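You operate a simulated robot arm through the tools that you are given. There is no shell and no other tool. Be economical: measure what you need, move in short steps, check, and stop when the job is done.

You are at the controls of a simulated robot arm. One attempt, no reset.

## Task
Swing the pendant back, pick drive 3 and jog it backwards briefly.
Fine: white minus button, one to three seconds; then switch back to 1 and push the red stop in.

It is judged by the outcome, as a careful person would: the job done as asked, and still so three seconds after it is handed in. It fails if anything else is knocked over, pushed out of place, dropped, spilled or broken.

## Robot
A 7-joint arm with a two-finger parallel gripper, fixed in place. Base frame: the origin is at the foot of the arm, x ahead of it, y to its left, z up. Readings come in mm, rad, newtons and seconds.
With the tool pointing down near the work surface it reaches from about 300 to 720 mm from the base axis. Its first joint turns from -2.897 to 2.897 rad. Payload 1.57 kg.
The TCP is the grasp point between the finger pads, 30 mm short of the fingertips. In the tool frame z runs along the fingers and y along their closing line. The gripper opens to 80 mm. The fingers are 17 mm wide and 12 mm thick; the gripper's body (40 by 82 mm) begins 80 mm behind the TCP.
Orientation is that of the tool frame in the base frame, as a unit quaternion [x, y, z, w]. With the fingers straight down and closing along the base's y, the tool's x points along the base's -x, its y along +y and its z along -z.

## Interface
- The arm moves only by the tool step_arm. Its argument "rows" is a list of rows, each a list of 3 entries, a list of its own where there are three numbers: the shift along the base's x, y, z in mm, then the turn, a rotation vector about the base's x, y, z in rad, then the gripper command, from -1 (shut) to 1 (fully open), values between in proportion. In form: [[[dx, dy, dz], [wx, wy, wz], claw], ...]. A call has 1 to 12 rows; each row is the pose to reach, as a shift and turn from the pose commanded when the call began. A row lasts 0.2 s, in which the tool goes at most 50 mm and 0.15 rad; a call with a longer step from one row to the next is refused whole, and so is a gripper value outside its range. A pose out of reach is approached as far as the arm can. The call stops where the force on the tool passes 90 N (or 10 N more than at its start, if that is more) or the arm is blocked; 0.2 s more then pass. The fingers move at their own pace (about 72 mm/s each) and stop on an object; they squeeze with about 34 N. The grip force told is the motor's: it shows also when the fingers shut on nothing. Time passes only in rows, and 0.2 s behind the last, so rows that repeat a pose let the fingers close. It gives the time, the measured TCP pose, the force on the tool (base axes), the opening and the grip force at its end, in the units of the frame above (readings bear some noise), with the torque about the TCP (base axes, N m) and any sound that the robot's microphone picked up, and new pictures: "views" is both (left out), scene, wrist or none.
- Cameras (640 x 400 px; columns grow to the right, rows downward): "scene" is fixed at [218.8, 650.2, 1721.8]; the picture's right is [-0.82, -0.57, 0.00], its down [-0.38, 0.54, -0.75] and it looks along [0.43, -0.61, -0.67] (base axes); focal length 304 px, centre (320, 200). "wrist" rides on the gripper at [72, -7, -122] in the tool frame; the picture's right is [0.09, 1.00, 0.00], its down [-0.84, 0.08, -0.54] and it looks along [-0.54, 0.05, 0.84] (tool axes); focal length 238 px, centre (320, 200). There is no depth. A picture from a camera that has moved, and an enlarged one, comes with that camera's place and axes in the base frame and with its lens.
- slide_trunk(by): slides the trunk up (or, below 0, down) by that many mm; the arm rides with it, the base frame stays. It gives what a move gives, with no picture.
- zoom(camera, box): a new picture of the part [left, top, right, bottom] of that camera's present view, enlarged. The clock stands still meanwhile.
- close_job(): hands the job in; it is judged then, once.

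Go step by step. Nothing tells you positions but the pictures and the camera data: compare them with the known pose of the tool, close in by small moves and look again before you grip or let go. The budget is 120 turns and 200 pictures, counting those below and the enlarged ones. Unless the task says otherwise, let go and move clear before handing in, and close with one line.

The tools are called after "Call:" as a command line: name --argument value ..., lists and objects as JSON in quotes. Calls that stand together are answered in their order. step_arm: Moves the arm, as the interface text tells. Its arguments: {"type":"object","properties":{"rows":{"type":"array"},"views":{"type":"string","enum":["both","scene","wrist","none"]}},"required":["rows"]} The other tools are called the same way: slide_trunk (by) slides the trunk up or down; zoom (camera, box) takes an enlarged picture of a part of a camera's view; close_job () hands the job in.

At the start:

```text
t: 0.0
position: [365.8, 92.0, 1436.3]
ee_rot: [0.0, 1.0, 0.0, 0.0]
wrist_force: [0.6, -0.5, -0.8]
torque: [-0.01, -0.01, 0.04]
width: 80.2
grasp_force: 0.1
trunk travel left (down, up): [-425.0, 55.0]
```

scene: 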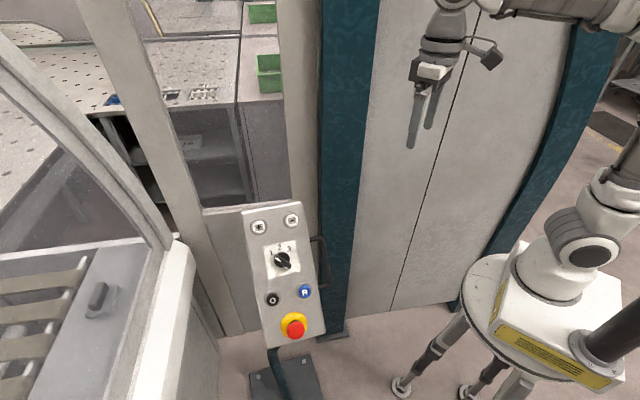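
wrist: 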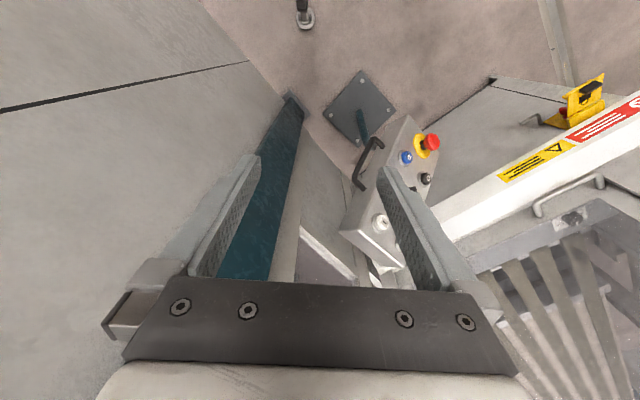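

I see a pendant panel on a stand with a side handle, carrying two white buttons on top, a 1-2-3 selector, a black and a blue button, and a red emergency stop. First I zoom in to read it.

Call:
zoom --camera "scene" --box '[220, 190, 350, 360]'

Call:
zoom --camera "wrist" --box '[320, 60, 480, 280]'

```text
2.35 times, centred on (285, 275) of scene
camera zoom: at [218.8, 650.2, 1721.8], right [-0.82, -0.57, 0.0], down [-0.38, 0.54, -0.75], along [0.43, -0.61, -0.67], focal length 714 px, centre (402, 24)
```

zoom: 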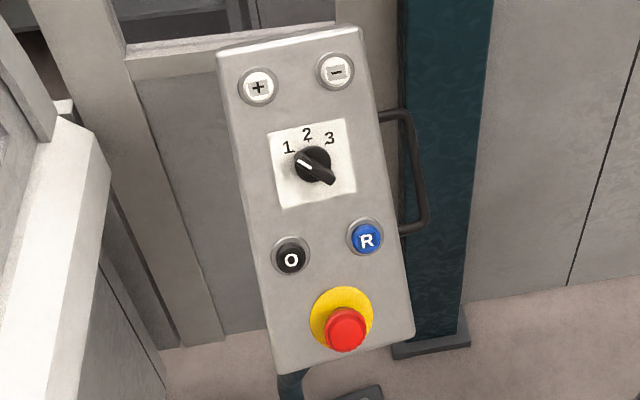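

```text
1.82 times, centred on (400, 170) of wrist
camera zoom: at [294.4, 85.6, 1558.4], right [-0.09, 1.0, 0.0], down [0.84, 0.08, 0.54], along [0.54, 0.05, -0.84], focal length 433 px, centre (174, 254)
```

zoom: 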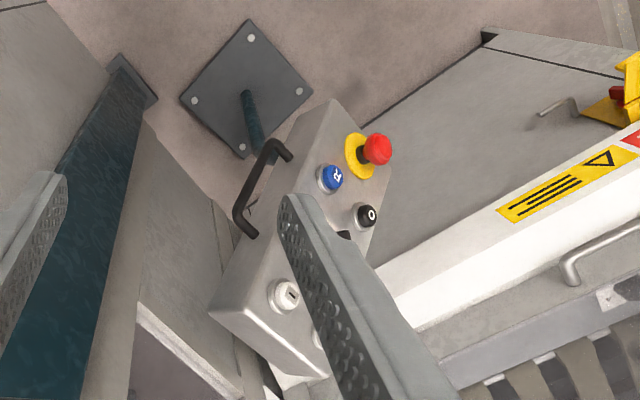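

The panel faces about (-0.6, 0.5, 0.63), away from the arm, with its − button near (593, 243, 1160). I'll bring the hand round in front of it, well clear, for a better look.

Call:
step_arm --rows '[[[4, 34, -20], [-0.03, -0.085, -0.063], -1], [[8, 69, -41], [-0.06, -0.171, -0.127], -1], [[13, 103, -62], [-0.091, -0.256, -0.19], -1], [[17, 138, -83], [-0.121, -0.342, -0.254], -1], [[21, 172, -104], [-0.151, -0.427, -0.317], -1], [[26, 207, -125], [-0.182, -0.513, -0.381], -1], [[30, 241, -145], [-0.212, -0.598, -0.444], -1], [[34, 276, -166], [-0.242, -0.684, -0.508], -1], [[38, 310, -187], [-0.273, -0.769, -0.571], -1], [[43, 345, -208], [-0.303, -0.855, -0.635], -1]]'

```text
t: 2.2
position: [407.4, 433.8, 1226.3]
ee_rot: [0.301, 0.85, -0.143, 0.408]
wrist_force: [-0.2, -0.6, -0.3]
torque: [0.04, -0.01, 0.04]
width: 0.0
grasp_force: 21.1
trunk travel left (down, up): [-425.0, 55.0]
camera wrist: at [294.5, 517.5, 1246.4], right [0.58, 0.81, -0.07], down [0.13, -0.01, 0.99], along [0.8, -0.59, -0.11], focal length 238 px, centre (320, 200)
```

scene: 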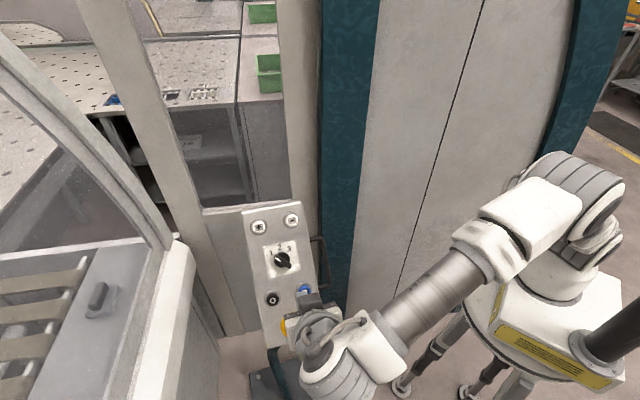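
wrist: 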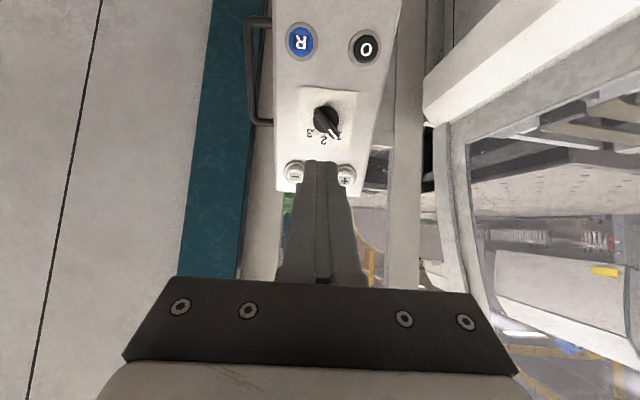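

Call:
zoom --camera "wrist" --box '[200, 0, 440, 200]'

Call:
zoom --camera "scene" --box '[220, 190, 380, 400]'

```text
2.00 times, centred on (320, 100) of wrist
camera zoom: at [294.5, 517.5, 1246.4], right [0.58, 0.81, -0.07], down [0.13, -0.01, 0.99], along [0.8, -0.59, -0.11], focal length 477 px, centre (320, 400)
```

zoom: 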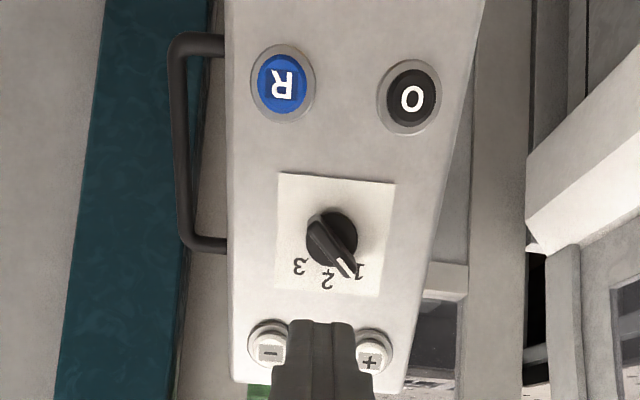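

```text
1.90 times, centred on (300, 295) of scene
camera zoom: at [218.8, 650.2, 1721.8], right [-0.82, -0.57, 0.0], down [-0.38, 0.54, -0.75], along [0.43, -0.61, -0.67], focal length 578 px, centre (358, 19)
```

zoom: 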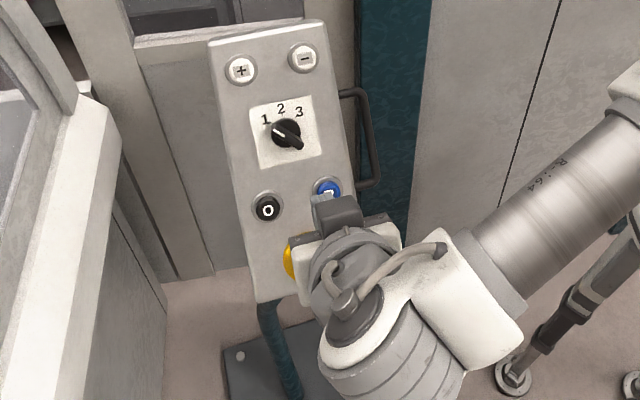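

The side handle runs from about (532,187,1077) to (472,245,972), parallel to my tool x, so I can straddle it from the front. I'll line up ahead of it with the fingers partly open.

Call:
step_arm --rows '[[[-7, -31, -19], [0, 0, 0], -0.2], [[-14, -62, -38], [0, 0, 0], -0.2], [[-21, -93, -58], [0, 0, 0], -0.2], [[-28, -123, -77], [0, 0, 0], -0.2], [[-4, -142, -102], [0, 0, 0], -0.2], [[20, -162, -128], [0, 0, 0], -0.2]]'

```text
t: 3.6
position: [426.4, 276.6, 1099.2]
ee_rot: [0.302, 0.851, -0.144, 0.406]
wrist_force: [0.6, 1.1, 0.0]
torque: [0.01, 0.03, 0.0]
width: 32.2
grasp_force: 0.0
trunk travel left (down, up): [-425.0, 55.0]
camera wrist: at [312.4, 359.4, 1119.9], right [0.58, 0.81, -0.07], down [0.13, -0.01, 0.99], along [0.8, -0.59, -0.11], focal length 238 px, centre (320, 200)
```

scene: 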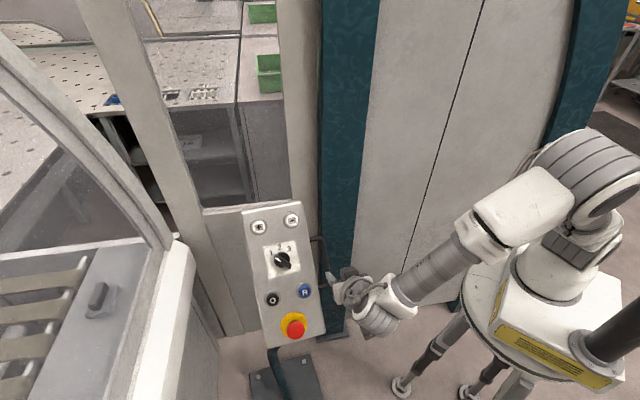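
wrist: 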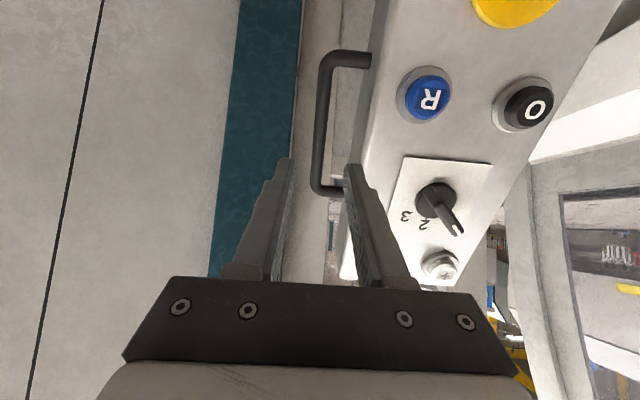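

The handle midpoint triangulates to (495, 219, 1018), dead ahead of the fingers at 121 mm. I'll advance halfway and check.

Call:
step_arm --rows '[[[20, -16, -21], [0, 0, 0], -0.2], [[40, -33, -43], [0, 0, 0], -0.2]]' --views "wrist"

```text
t: 4.2
position: [470.4, 245.6, 1058.7]
ee_rot: [0.302, 0.851, -0.145, 0.406]
wrist_force: [0.5, 0.3, 0.0]
torque: [0.01, -0.01, 0.0]
width: 32.0
grasp_force: 0.0
trunk travel left (down, up): [-425.0, 55.0]
camera wrist: at [357.2, 328.0, 1078.3], right [0.58, 0.81, -0.07], down [0.13, -0.01, 0.99], along [0.8, -0.59, -0.11], focal length 238 px, centre (320, 200)
```

wrist: 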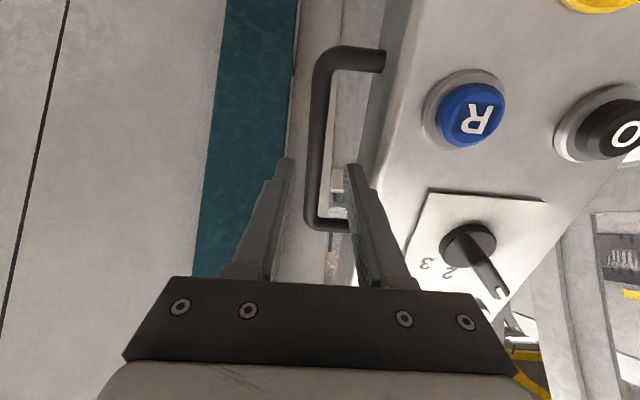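

Call:
step_arm --rows '[[[15, -12, -16], [0, 0, 0], -0.2], [[29, -24, -31], [0, 0, 0], -0.2]]' --views "wrist"

```text
t: 4.8
position: [500.2, 221.7, 1023.7]
ee_rot: [0.302, 0.851, -0.144, 0.406]
wrist_force: [-0.1, -0.5, 0.6]
torque: [0.01, 0.01, 0.02]
width: 32.2
grasp_force: 0.2
trunk travel left (down, up): [-425.0, 55.0]
camera wrist: at [386.7, 304.4, 1045.8], right [0.58, 0.81, -0.07], down [0.13, -0.01, 0.99], along [0.8, -0.59, -0.11], focal length 238 px, centre (320, 200)
```

wrist: 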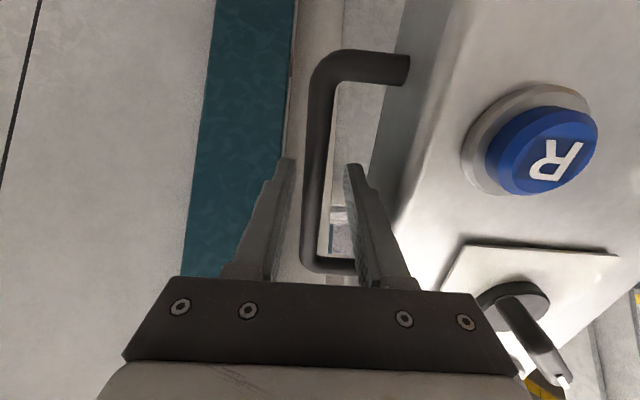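

The bar is between the fingers; I close on it.

Call:
step_arm --rows '[[[0, 0, 0], [0, 0, 0], -1], [[0, 0, 0], [0, 0, 0], -1], [[0, 0, 0], [0, 0, 0], -1]]' --views "wrist"

```text
t: 5.6
position: [499.4, 217.6, 1025.1]
ee_rot: [0.302, 0.851, -0.145, 0.405]
wrist_force: [-5.2, -11.7, -3.5]
torque: [-0.59, 0.04, 0.23]
width: 13.8
grasp_force: 29.7
trunk travel left (down, up): [-425.0, 55.0]
camera wrist: at [386.2, 302.4, 1045.7], right [0.58, 0.81, -0.07], down [0.13, 0.0, 0.99], along [0.8, -0.59, -0.11], focal length 238 px, centre (320, 200)
```

wrist: 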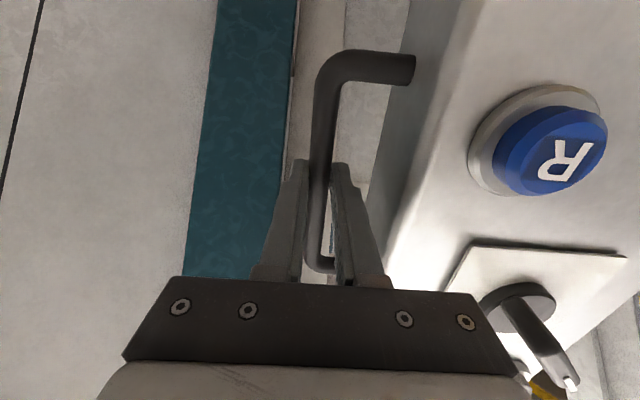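

Handle gripped (13.8 mm bar). I'll try a small swing about the post, rotating the hand with it, and read the forces.

Call:
step_arm --rows '[[[3, -4, 0], [0, 0, 0.025], -1], [[7, -7, 0], [0, 0, 0.05], -1], [[10, -11, 0], [0, 0, 0.075], -1], [[13, -14, 0], [0, 0, 0.1], -1]]' --views "wrist"

```text
t: 6.6
position: [513.8, 214.6, 1025.7]
ee_rot: [0.255, 0.867, -0.117, 0.413]
wrist_force: [0.1, 37.7, 1.2]
torque: [0.43, -0.13, 0.04]
width: 14.0
grasp_force: 30.0
trunk travel left (down, up): [-425.0, 55.0]
camera wrist: at [391.0, 284.5, 1047.3], right [0.49, 0.87, -0.07], down [0.13, 0.0, 0.99], along [0.86, -0.49, -0.11], focal length 238 px, centre (320, 200)
```

wrist: 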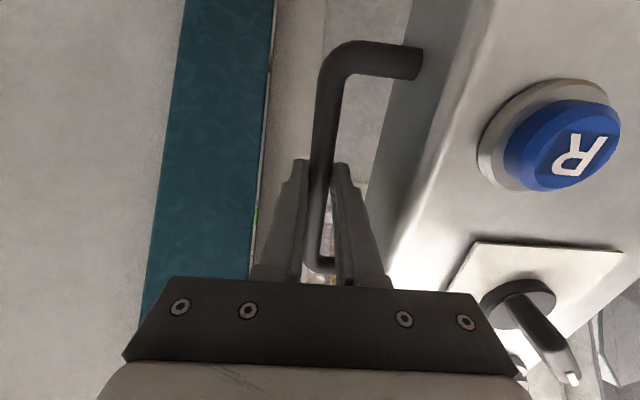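

The handle follows a vertical pivot near (530, 352), right behind the panel's middle. I keep swinging along that arc.

Call:
step_arm --rows '[[[1.5, 11.6, 0], [0, 0, 0], -1], [[8.3, 10.8, 0], [0, 0, 0.05], -1], [[15.2, 10.5, 0], [0, 0, 0.1], -1], [[22, 10.5, 0], [0, 0, 0.15], -1], [[29, 10.8, 0], [0, 0, 0.2], -1]]'

```text
t: 7.8
position: [540.4, 217.1, 1025.6]
ee_rot: [0.168, 0.887, -0.081, 0.423]
wrist_force: [-5.4, 19.8, -1.4]
torque: [0.2, -0.76, -0.21]
width: 13.8
grasp_force: 30.5
trunk travel left (down, up): [-425.0, 55.0]
camera wrist: at [408.0, 262.1, 1046.8], right [0.31, 0.95, -0.07], down [0.13, 0.03, 0.99], along [0.94, -0.32, -0.11], focal length 238 px, centre (320, 200)
```

scene: 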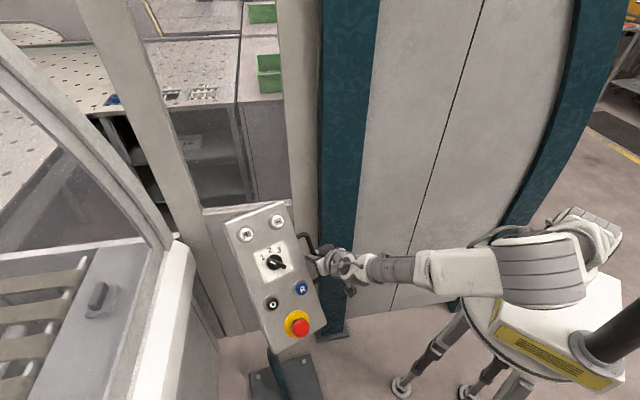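
wrist: 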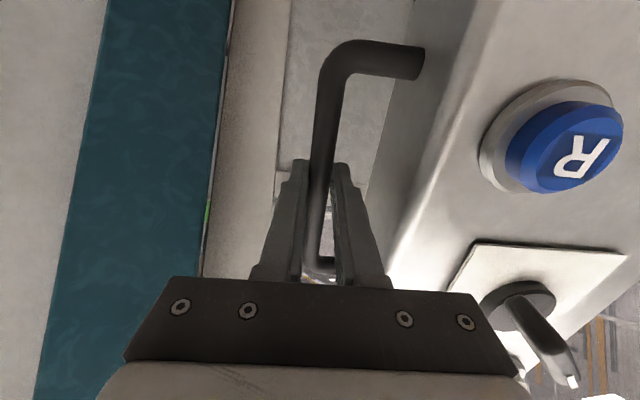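

It swings smoothly, turning to face the arm. I continue along the arc, watching force and sound for a stop.

Call:
step_arm --rows '[[[7, 2.5, 0], [0, 0, 0.05], -1], [[13.6, 3.7, 0], [0, 0, 0.1], -1], [[20.4, 5, 0], [0, 0, 0.15], -1], [[27, 6.7, 0], [0, 0, 0.2], -1], [[33.7, 8.8, 0], [0, 0, 0.25], -1], [[40.1, 11.1, 0], [0, 0, 0.3], -1], [[46.5, 13.8, 0], [0, 0, 0.35], -1], [[52.6, 16.7, 0], [0, 0, 0.4], -1]]'

```text
t: 9.6
position: [591.6, 235.3, 1027.5]
ee_rot: [-0.011, 0.903, 0.004, 0.429]
wrist_force: [-12.6, 18.1, -5.6]
torque: [0.48, 0.23, -0.19]
width: 14.3
grasp_force: 30.7
trunk travel left (down, up): [-425.0, 55.0]
camera wrist: at [451.1, 225.0, 1047.2], right [-0.08, 0.99, -0.07], down [0.1, 0.08, 0.99], along [0.99, 0.07, -0.11], focal length 238 px, centre (320, 200)
```

scene: 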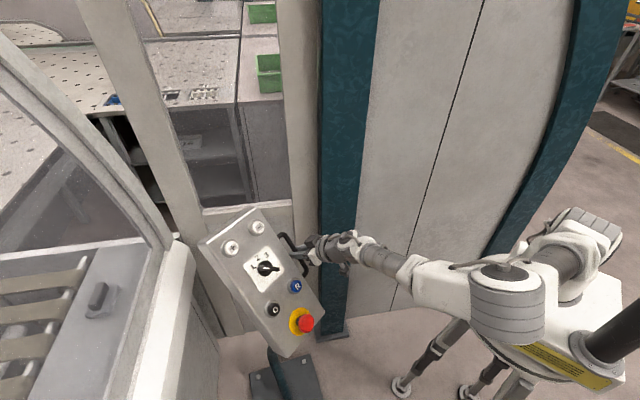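
wrist: 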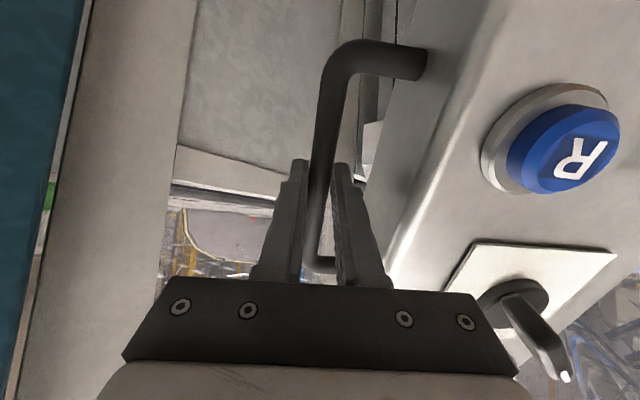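

Call:
step_arm --rows '[[[5, 6, 0], [0, 0, 0.05], -1], [[10, 9.9, 0], [0, 0, 0.1], -1], [[15.5, 13.7, 0], [0, 0, 0.15], -1], [[20.8, 17.6, 0], [0, 0, 0.2], -1], [[26, 22, 0], [0, 0, 0.25], -1], [[31, 26.6, 0], [0, 0, 0.3], -1]]'

```text
t: 11.0
position: [622.8, 260.0, 1026.0]
ee_rot: [-0.145, 0.891, 0.068, 0.425]
wrist_force: [-11.6, 9.0, -1.0]
torque: [0.4, 0.64, -0.19]
width: 14.6
grasp_force: 31.2
trunk travel left (down, up): [-425.0, 55.0]
camera wrist: at [491.8, 209.7, 1047.2], right [-0.37, 0.93, -0.07], down [0.08, 0.11, 0.99], along [0.93, 0.36, -0.11], focal length 238 px, centre (320, 200)
```

scene: 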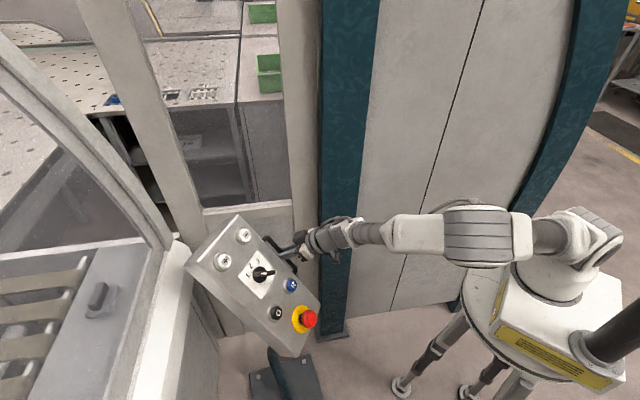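
wrist: 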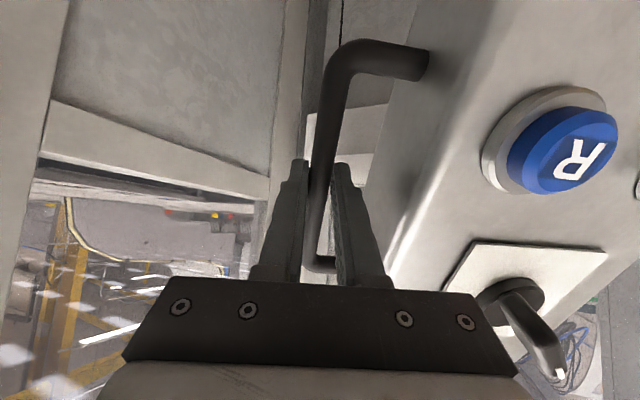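

Call:
step_arm --rows '[[[4.5, 5, 0], [0, 0, 0.05], -1], [[9, 9.8, 0], [0, 0, 0.1], -1], [[13, 15, 0], [0, 0, 0.15], -1], [[17, 20.4, 0], [0, 0, 0.2], -1], [[20.5, 26, 0], [0, 0, 0.25], -1], [[24, 32, 0], [0, 0, 0.3], -1]]'

```text
t: 12.4
position: [645.8, 292.3, 1026.1]
ee_rot: [-0.276, 0.859, 0.132, 0.41]
wrist_force: [-15.6, 10.9, -6.0]
torque: [0.77, -0.2, -0.27]
width: 14.8
grasp_force: 30.9
trunk travel left (down, up): [-425.0, 55.0]
camera wrist: at [535.9, 205.1, 1047.5], right [-0.63, 0.78, -0.07], down [0.04, 0.12, 0.99], along [0.78, 0.62, -0.11], focal length 238 px, centre (320, 200)
```

scene: 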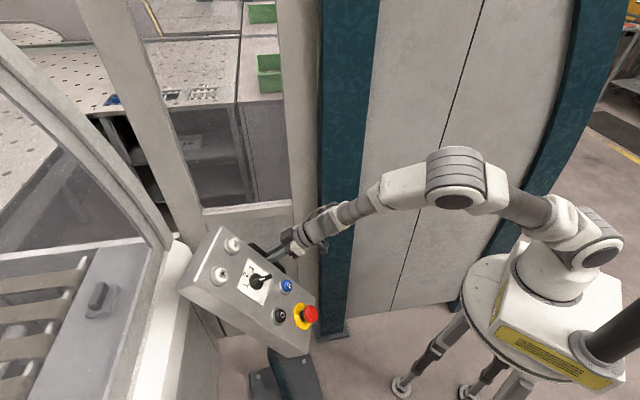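
wrist: 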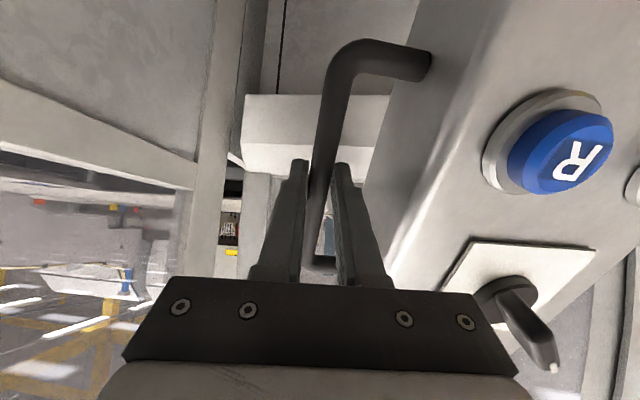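

Call:
step_arm --rows '[[[3, 5.8, 0], [0, 0, 0.05], -1], [[6, 12, 0], [0, 0, 0.1], -1], [[8.3, 18, 0], [0, 0, 0.15], -1], [[8.3, 18, 0], [0, 0, 0.15], -1]]' --views "scene"

```text
t: 13.4
position: [656.3, 304.9, 1026.6]
ee_rot: [-0.337, 0.837, 0.159, 0.4]
wrist_force: [-18.5, -9.7, 2.0]
torque: [0.27, 0.4, -0.34]
width: 16.0
grasp_force: 31.2
trunk travel left (down, up): [-425.0, 55.0]
```

scene: 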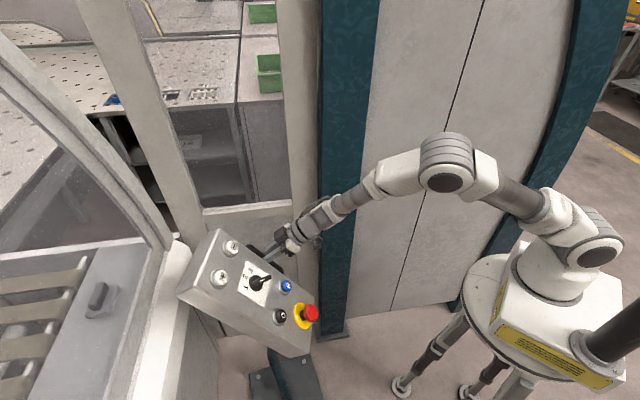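

Resistance is now tangential and the bar is starting to slip in the pads, so this may be an end stop. One small push to confirm.

Call:
step_arm --rows '[[[2, 6, 0], [0, 0, 0.0], -1], [[2, 6, 0], [0, 0, 0.0], -1]]' --views "wrist"

```text
t: 14.0
position: [662.4, 307.2, 1026.3]
ee_rot: [-0.336, 0.838, 0.158, 0.401]
wrist_force: [-1.9, -27.0, -0.1]
torque: [0.27, 0.46, -0.28]
width: 15.7
grasp_force: 30.8
trunk travel left (down, up): [-425.0, 55.0]
camera wrist: at [564.1, 206.7, 1047.7], right [-0.73, 0.68, -0.08], down [0.02, 0.13, 0.99], along [0.69, 0.72, -0.11], focal length 238 px, centre (320, 200)
```

wrist: 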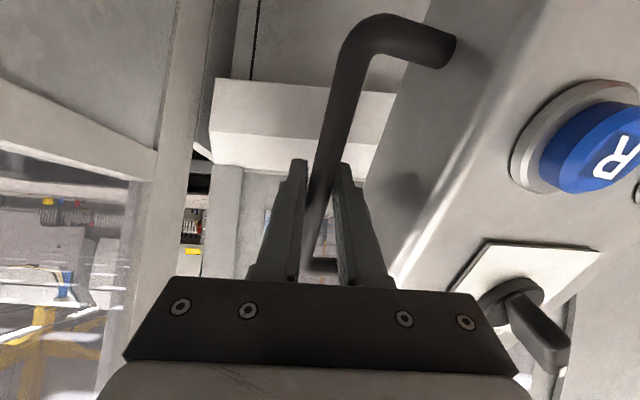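

That's a firm stop with the panel facing the arm, so it's swung back. I relax the push, open, and retreat along the tool axis.

Call:
step_arm --rows '[[[-3, -7, 0], [0, 0, -0.05], -1], [[-3, -7, 0], [0, 0, -0.05], -0.2], [[-3, -7, 0], [0, 0, -0.05], -0.1], [[-3, -7, 0], [0, 0, -0.05], -0.1], [[-20, -22, 19], [0, 0, -0.05], -0.1], [[-40, -40, 41], [0, 0, -0.05], -0.1], [[-62, -60, 65], [0, 0, -0.05], -0.1], [[-84, -80, 90], [0, 0, -0.05], -0.1], [[-106, -100, 115], [0, 0, -0.05], -0.1]]'

```text
t: 16.0
position: [551.6, 214.7, 1140.1]
ee_rot: [-0.318, 0.844, 0.152, 0.404]
wrist_force: [0.7, 0.4, 0.0]
torque: [-0.04, 0.0, 0.01]
width: 35.8
grasp_force: 0.0
trunk travel left (down, up): [-425.0, 55.0]
camera wrist: at [451.6, 117.4, 1160.8], right [-0.7, 0.71, -0.07], down [0.03, 0.13, 0.99], along [0.71, 0.69, -0.11], focal length 238 px, centre (320, 200)
```

scene: 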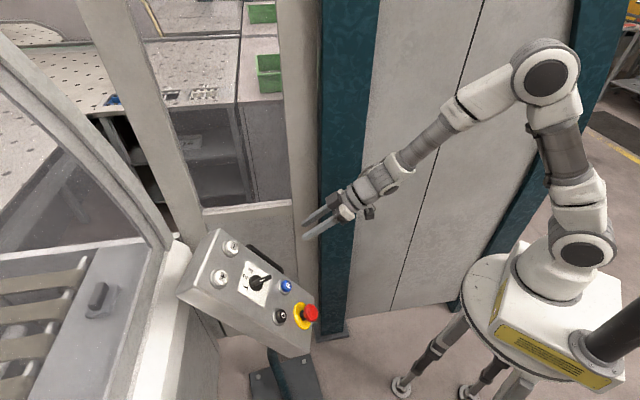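
wrist: 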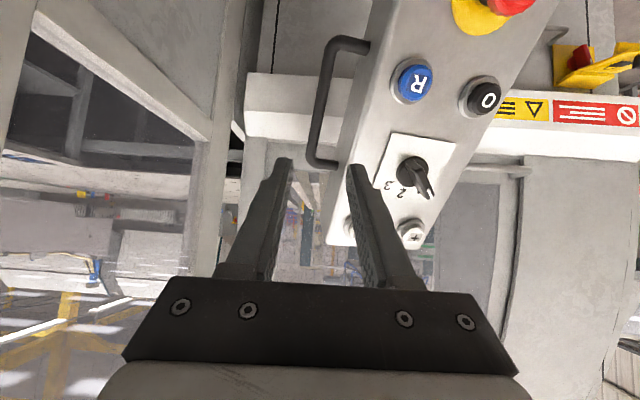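

The pendant stays put facing the arm. I shift sideways to centre on the panel and measure it.

Call:
step_arm --rows '[[[-37, 15, 13], [0, 0, 0], -1], [[-74, 30, 26], [0, 0, 0], -1], [[-111, 45, 38], [0, 0, 0], -1], [[-111, 45, 38], [0, 0, 0], -1]]'

Call:
zoom --camera "scene" --box '[170, 210, 330, 360]'

Call:
zoom --camera "wrist" --box '[220, 0, 460, 200]'

```text
t: 17.0
position: [441.6, 259.9, 1180.0]
ee_rot: [-0.318, 0.845, 0.151, 0.403]
wrist_force: [-0.2, 0.7, 0.1]
torque: [-0.01, 0.0, -0.03]
width: 0.3
grasp_force: 20.9
trunk travel left (down, up): [-425.0, 55.0]
camera wrist: at [341.1, 162.5, 1200.9], right [-0.7, 0.71, -0.07], down [0.03, 0.13, 0.99], along [0.71, 0.69, -0.11], focal length 238 px, centre (320, 200)
```

scene: 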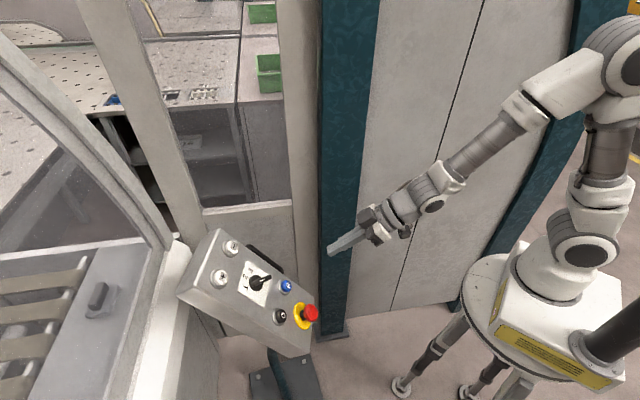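
wrist: 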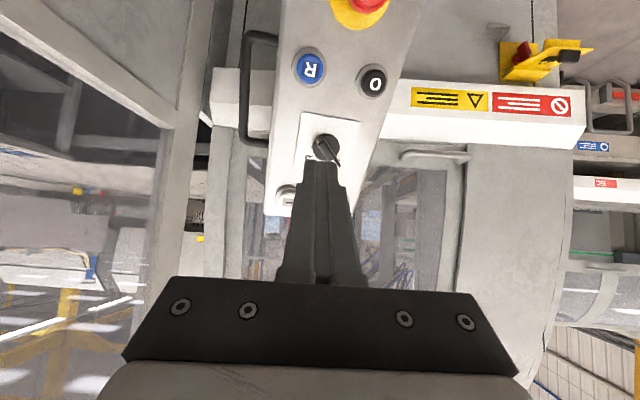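

```text
2.67 times, centred on (250, 285) of scene
camera zoom: at [218.8, 650.2, 1721.8], right [-0.82, -0.57, 0.0], down [-0.38, 0.54, -0.75], along [0.43, -0.61, -0.67], focal length 809 px, centre (507, -27)
```

zoom: 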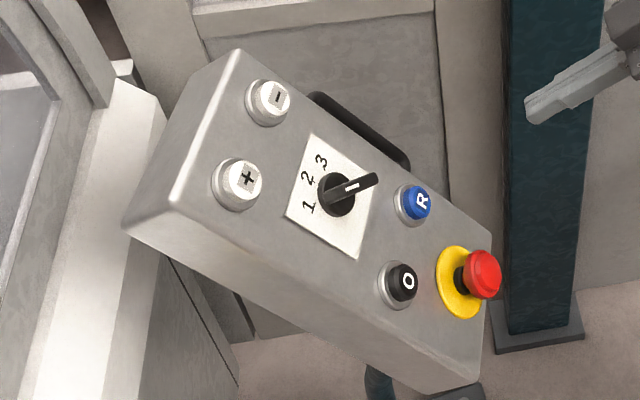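

```text
2.00 times, centred on (340, 100) of wrist
camera zoom: at [341.1, 162.5, 1200.9], right [-0.7, 0.71, -0.07], down [0.03, 0.13, 0.99], along [0.71, 0.69, -0.11], focal length 477 px, centre (280, 400)
```

zoom: 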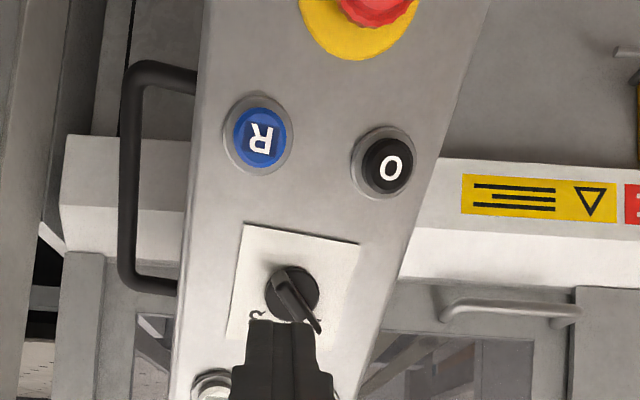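

The stop left the panel facing yaw ≈30° (inward normal 0.68, 0.39, −0.62). The knob sits at (581, 399, 1083) with its blade pointing to 1 and about 26 mm tall, and − is at (653, 390, 1160). I move square-on in front of the knob.

Call:
step_arm --rows '[[[21, 32, -10], [0, 0, -0.07], -0.25], [[42, 64, -20], [0, 0, -0.14], -0.25], [[64, 96, -29], [0, 0, -0.2], -0.25], [[64, 96, -29], [0, 0, -0.2], -0.25]]' --views "wrist"

```text
t: 18.0
position: [507.3, 355.9, 1149.8]
ee_rot: [-0.232, 0.872, 0.111, 0.416]
wrist_force: [-0.6, 0.5, -0.2]
torque: [-0.01, -0.01, -0.04]
width: 29.7
grasp_force: 0.1
trunk travel left (down, up): [-425.0, 55.0]
camera wrist: at [388.6, 279.5, 1171.1], right [-0.54, 0.84, -0.07], down [0.05, 0.12, 0.99], along [0.84, 0.54, -0.11], focal length 238 px, centre (320, 200)
```

wrist: 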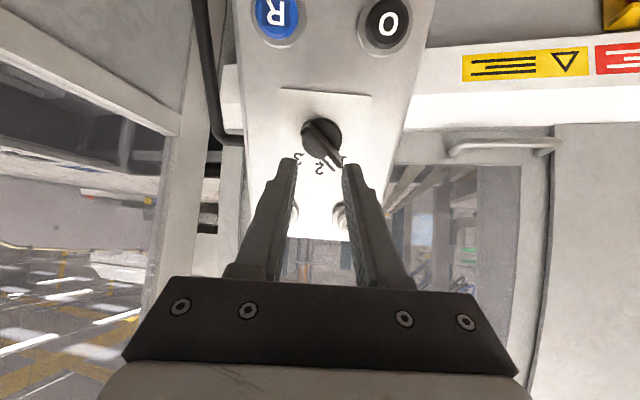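

Square on and centred. I turn the tool −45° about its axis to straddle the blade and come a little nearer.

Call:
step_arm --rows '[[[0, 0, 0], [-0.088, -0.051, 0.082], -0.25], [[0, 0, 0], [-0.176, -0.101, 0.164], -0.25], [[0, 0, 0], [-0.265, -0.152, 0.247], -0.25], [[8, 4.5, -7], [-0.353, -0.203, 0.329], -0.25], [[16, 9, -14.5], [-0.441, -0.253, 0.411], -0.25], [[23.6, 13.5, -22], [-0.529, -0.304, 0.493], -0.25]]'

Call:
zoom --camera "scene" --box '[180, 210, 320, 340]'

```text
t: 19.4
position: [529.8, 368.8, 1128.7]
ee_rot: [-0.548, 0.717, -0.057, 0.428]
wrist_force: [0.4, -0.4, -0.8]
torque: [0.02, -0.03, 0.05]
width: 30.1
grasp_force: 0.1
trunk travel left (down, up): [-425.0, 55.0]
camera wrist: at [450.1, 258.8, 1168.6], right [-0.74, 0.31, -0.6], down [-0.4, 0.52, 0.76], along [0.55, 0.8, -0.26], focal length 238 px, centre (320, 200)
```

scene: 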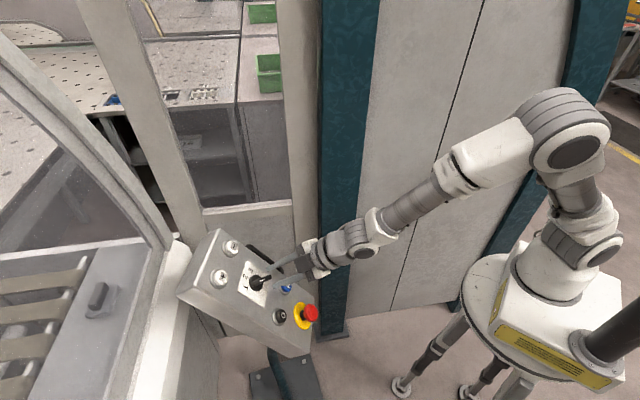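
wrist: 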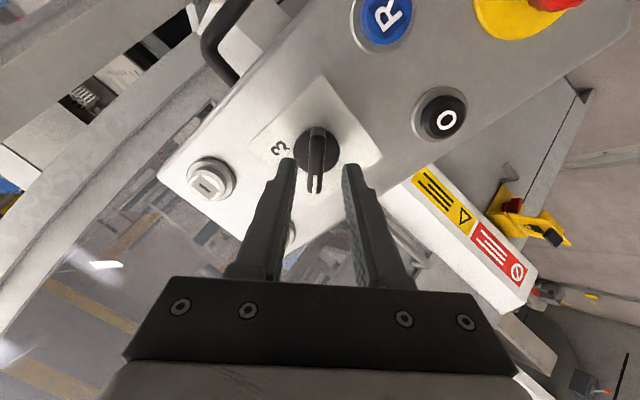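

```text
3.08 times, centred on (250, 275) of scene
camera zoom: at [218.8, 650.2, 1721.8], right [-0.82, -0.57, 0.0], down [-0.38, 0.54, -0.75], along [0.43, -0.61, -0.67], focal length 934 px, centre (535, -31)
```

zoom: 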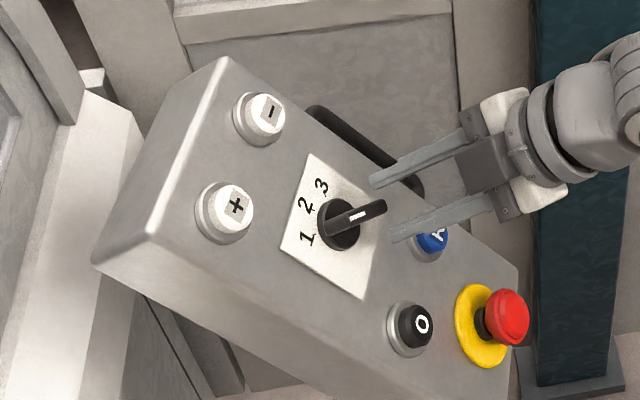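

The blade is aligned between the fingers. Advance 37 mm and close.

Call:
step_arm --rows '[[[8, 5, -8], [0, 0, 0], -0.25], [[17, 10, -15], [0, 0, 0], -0.25], [[25, 14.5, -22.5], [0, 0, 0], -0.25], [[25, 14.5, -22.5], [0, 0, 0], -1], [[25, 14.5, -22.5], [0, 0, 0], -1], [[25, 14.5, -22.5], [0, 0, 0], -1]]'

Call:
zoom --camera "scene" --box '[180, 210, 320, 340]'

```text
t: 20.8
position: [555.9, 381.6, 1106.5]
ee_rot: [-0.547, 0.717, -0.057, 0.429]
wrist_force: [13.7, -3.1, 8.5]
torque: [-0.25, 0.61, 0.03]
width: 11.9
grasp_force: 29.6
trunk travel left (down, up): [-425.0, 55.0]
camera wrist: at [475.5, 271.7, 1147.1], right [-0.73, 0.32, -0.6], down [-0.4, 0.52, 0.76], along [0.55, 0.79, -0.25], focal length 238 px, centre (320, 200)
```

scene: 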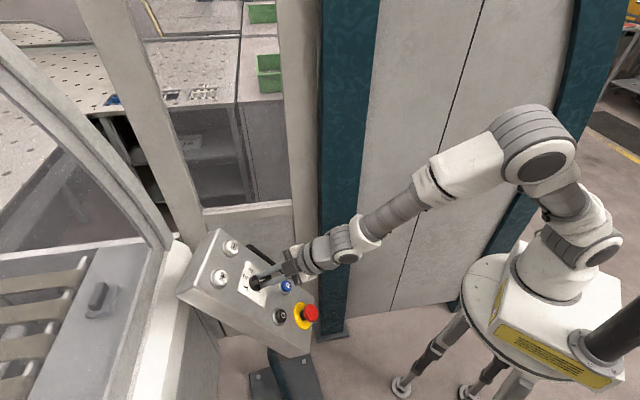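
wrist: 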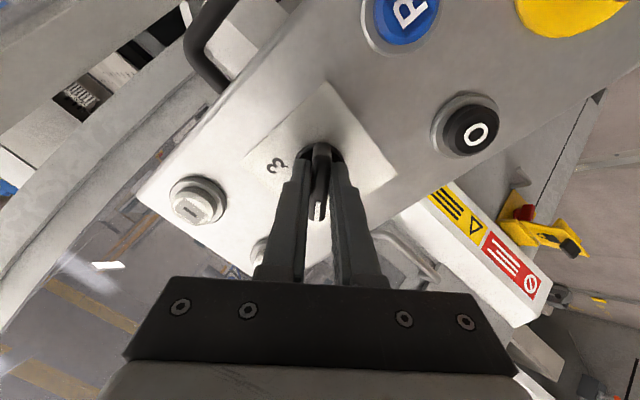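

```text
3.08 times, centred on (250, 275) of scene
camera zoom: at [218.8, 650.2, 1721.8], right [-0.82, -0.57, 0.0], down [-0.38, 0.54, -0.75], along [0.43, -0.61, -0.67], focal length 934 px, centre (535, -31)
```

zoom: 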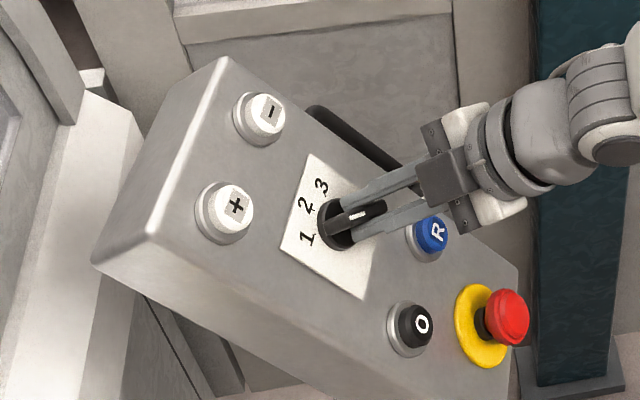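

Blade held. Now turn it 90° clockwise (1→3) about the tool axis.

Call:
step_arm --rows '[[[1.5, -0.6, 1.2], [0.0963, 0.0553, -0.0897], -1], [[1.5, -0.6, 1.2], [0.1925, 0.1105, -0.1793], -1], [[1.5, -0.6, 1.2], [0.2888, 0.1658, -0.269], -1], [[1.5, -0.6, 1.2], [0.3851, 0.2211, -0.3585], -1], [[1.5, -0.6, 1.2], [0.4814, 0.2764, -0.4482], -1], [[1.5, -0.6, 1.2], [0.5776, 0.3316, -0.5378], -1], [[1, -0.6, 1.2], [0.6739, 0.3869, -0.6275], -1], [[1, -0.6, 1], [0.7702, 0.4422, -0.7171], -1], [[1, -0.6, 1], [0.8665, 0.4975, -0.8067], -1], [[1, -0.6, 1], [0.9627, 0.5527, -0.8964], -1], [[1, -0.6, 1], [1.059, 0.608, -0.986], -1], [[1, -0.6, 1], [1.059, 0.608, -0.986], -1]]'

Call:
zoom --camera "scene" --box '[180, 210, 320, 340]'

```text
t: 23.4
position: [553.6, 385.9, 1107.3]
ee_rot: [0.119, 0.895, 0.262, 0.341]
wrist_force: [-3.5, 13.6, 0.3]
torque: [0.6, -0.24, 0.62]
width: 11.5
grasp_force: 28.5
trunk travel left (down, up): [-425.0, 55.0]
camera wrist: at [418.0, 361.0, 1140.9], right [-0.03, 0.87, 0.5], down [0.26, -0.47, 0.84], along [0.97, 0.16, -0.21], focal length 238 px, centre (320, 200)
```

scene: 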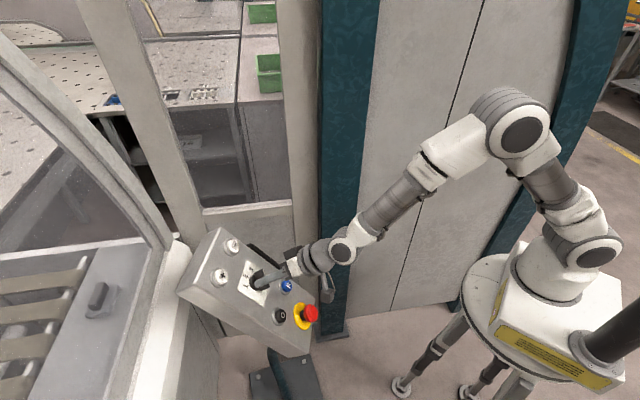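
wrist: 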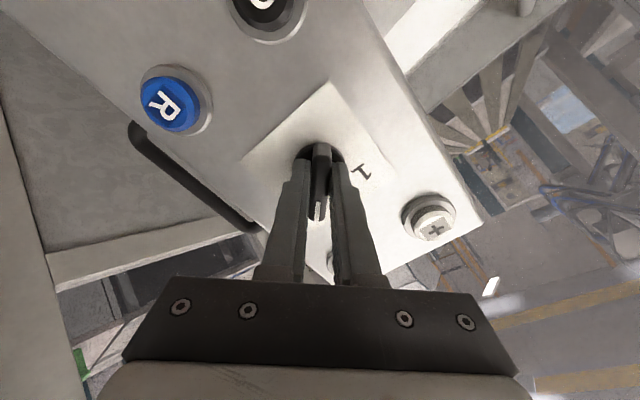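

```text
3.08 times, centred on (250, 275) of scene
camera zoom: at [218.8, 650.2, 1721.8], right [-0.82, -0.57, 0.0], down [-0.38, 0.54, -0.75], along [0.43, -0.61, -0.67], focal length 934 px, centre (535, -31)
```

zoom: 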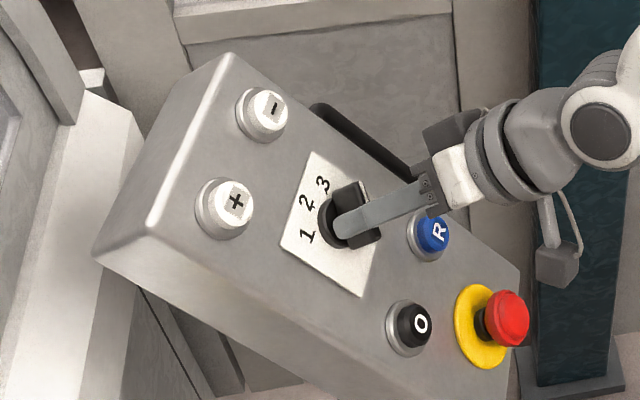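

Blade is at 3. I release, back straight out, and check.

Call:
step_arm --rows '[[[0, 0, 0], [0, 0, 0], -0.25], [[0, 0, 0], [0, 0, 0], -0.2], [[0, 0, 0], [0, 0, 0], -0.2], [[-14, -8, 13], [0, 0, 0], -0.2], [[-27, -15.5, 25], [0, 0, 0], -0.2], [[-40, -23, 37.5], [0, 0, 0], -0.2], [[-54, -31, 50], [0, 0, 0], -0.2]]'

Call:
zoom --camera "scene" --box '[180, 210, 320, 340]'

```text
t: 25.0
position: [500.9, 352.2, 1155.1]
ee_rot: [0.119, 0.895, 0.261, 0.341]
wrist_force: [-0.6, -0.2, -0.7]
torque: [-0.02, -0.01, -0.01]
width: 31.9
grasp_force: 0.0
trunk travel left (down, up): [-425.0, 55.0]
camera wrist: at [365.0, 327.1, 1188.7], right [-0.03, 0.87, 0.5], down [0.25, -0.47, 0.84], along [0.97, 0.15, -0.21], focal length 238 px, centre (320, 200)
```

scene: 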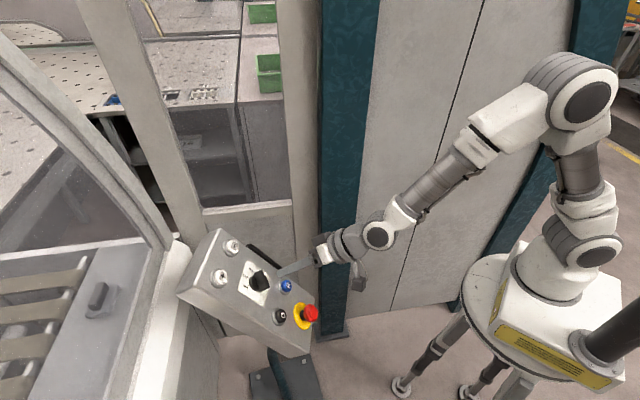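
wrist: 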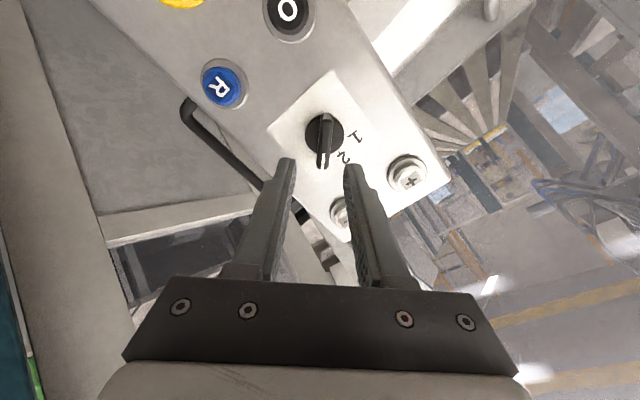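

```text
3.08 times, centred on (250, 275) of scene
camera zoom: at [218.8, 650.2, 1721.8], right [-0.82, -0.57, 0.0], down [-0.38, 0.54, -0.75], along [0.43, -0.61, -0.67], focal length 934 px, centre (535, -31)
```

zoom: 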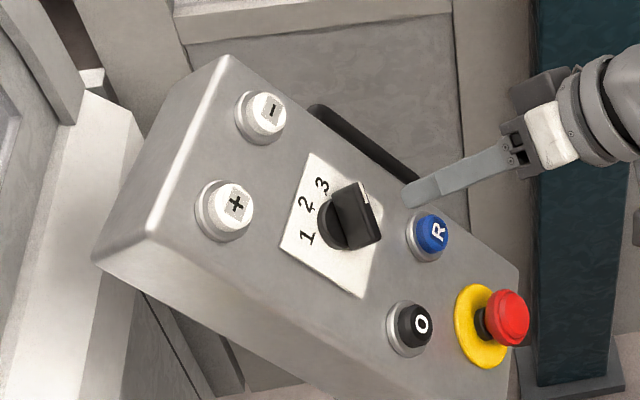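

Knob is on 3. Now close the fingers, level the tool and stand 50 mm off the − button.

Call:
step_arm --rows '[[[16, 1, 12], [-0.088, -0.051, 0.082], -1], [[33, 2, 24], [-0.176, -0.101, 0.164], -1], [[49, 3, 35], [-0.265, -0.152, 0.247], -1], [[65, 5, 45], [-0.353, -0.203, 0.329], -1], [[82, 6, 52], [-0.441, -0.253, 0.411], -1], [[98, 7, 55], [-0.529, -0.304, 0.493], -1], [[98, 7, 55], [-0.529, -0.304, 0.493], -1]]'

Call:
zoom --camera "scene" --box '[190, 210, 310, 310]'

```text
t: 26.6
position: [599.3, 360.1, 1211.7]
ee_rot: [-0.233, 0.872, 0.112, 0.416]
wrist_force: [-0.2, 0.2, -0.6]
torque: [-0.01, -0.02, -0.03]
width: 0.3
grasp_force: 21.3
trunk travel left (down, up): [-425.0, 55.0]
camera wrist: at [480.4, 283.9, 1231.5], right [-0.55, 0.83, -0.07], down [0.05, 0.12, 0.99], along [0.84, 0.54, -0.11], focal length 238 px, centre (320, 200)
```

scene: 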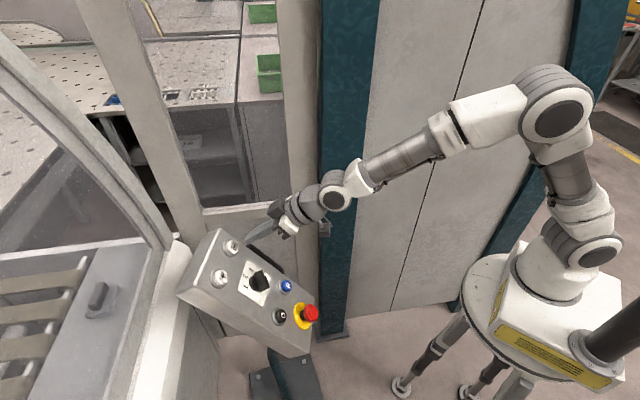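
wrist: 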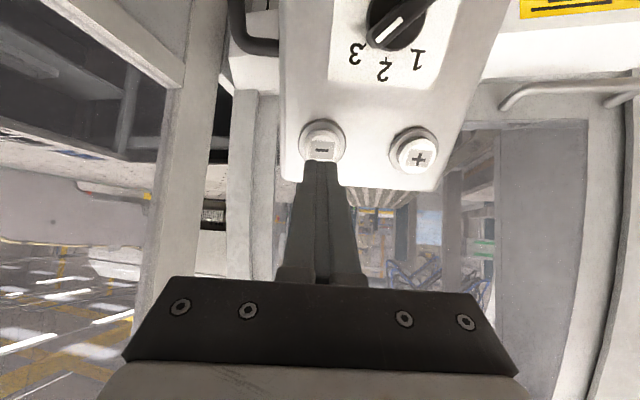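

```text
4.00 times, centred on (250, 260) of scene
camera zoom: at [218.8, 650.2, 1721.8], right [-0.82, -0.57, 0.0], down [-0.38, 0.54, -0.75], along [0.43, -0.61, -0.67], focal length 1214 px, centre (600, -40)
```

zoom: 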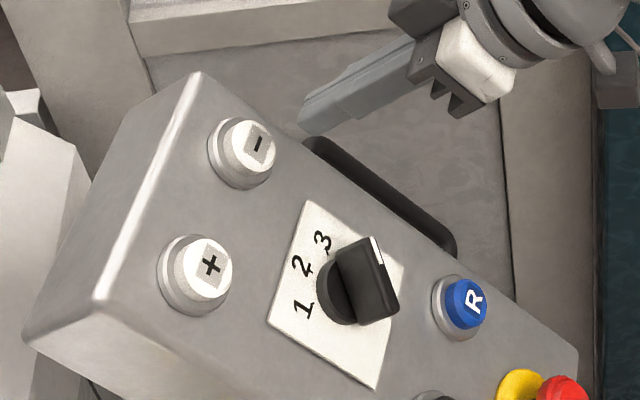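

The white mark points to 3 and the fingertip is on the − button's axis with about 47 mm to go. I press in and stop mid-press to read it.

Call:
step_arm --rows '[[[13.5, 7.7, -12.6], [0, 0, 0], -1], [[25.6, 14.7, -23.9], [0, 0, 0], -1], [[31.7, 18.2, -29.5], [0, 0, 0], -1], [[37.1, 21.3, -34.5], [0, 0, 0], -1], [[37.1, 21.3, -34.5], [0, 0, 0], -1]]'

```text
t: 27.8
position: [633.5, 380.8, 1180.1]
ee_rot: [-0.231, 0.872, 0.111, 0.417]
wrist_force: [-28.7, -13.5, 8.8]
torque: [-0.1, 0.28, 0.1]
width: 0.0
grasp_force: 21.2
trunk travel left (down, up): [-425.0, 55.0]
heard: click
camera wrist: at [514.5, 304.9, 1200.5], right [-0.55, 0.84, -0.07], down [0.05, 0.12, 0.99], along [0.84, 0.54, -0.11], focal length 238 px, centre (320, 200)
```

scene: 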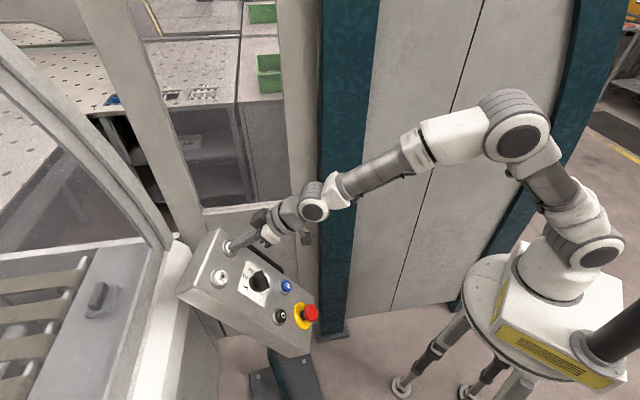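
wrist: 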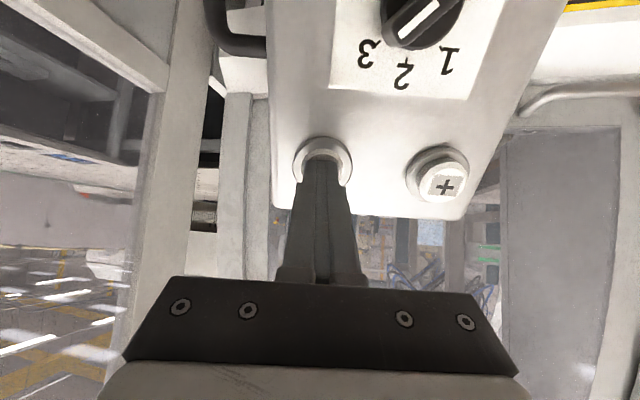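

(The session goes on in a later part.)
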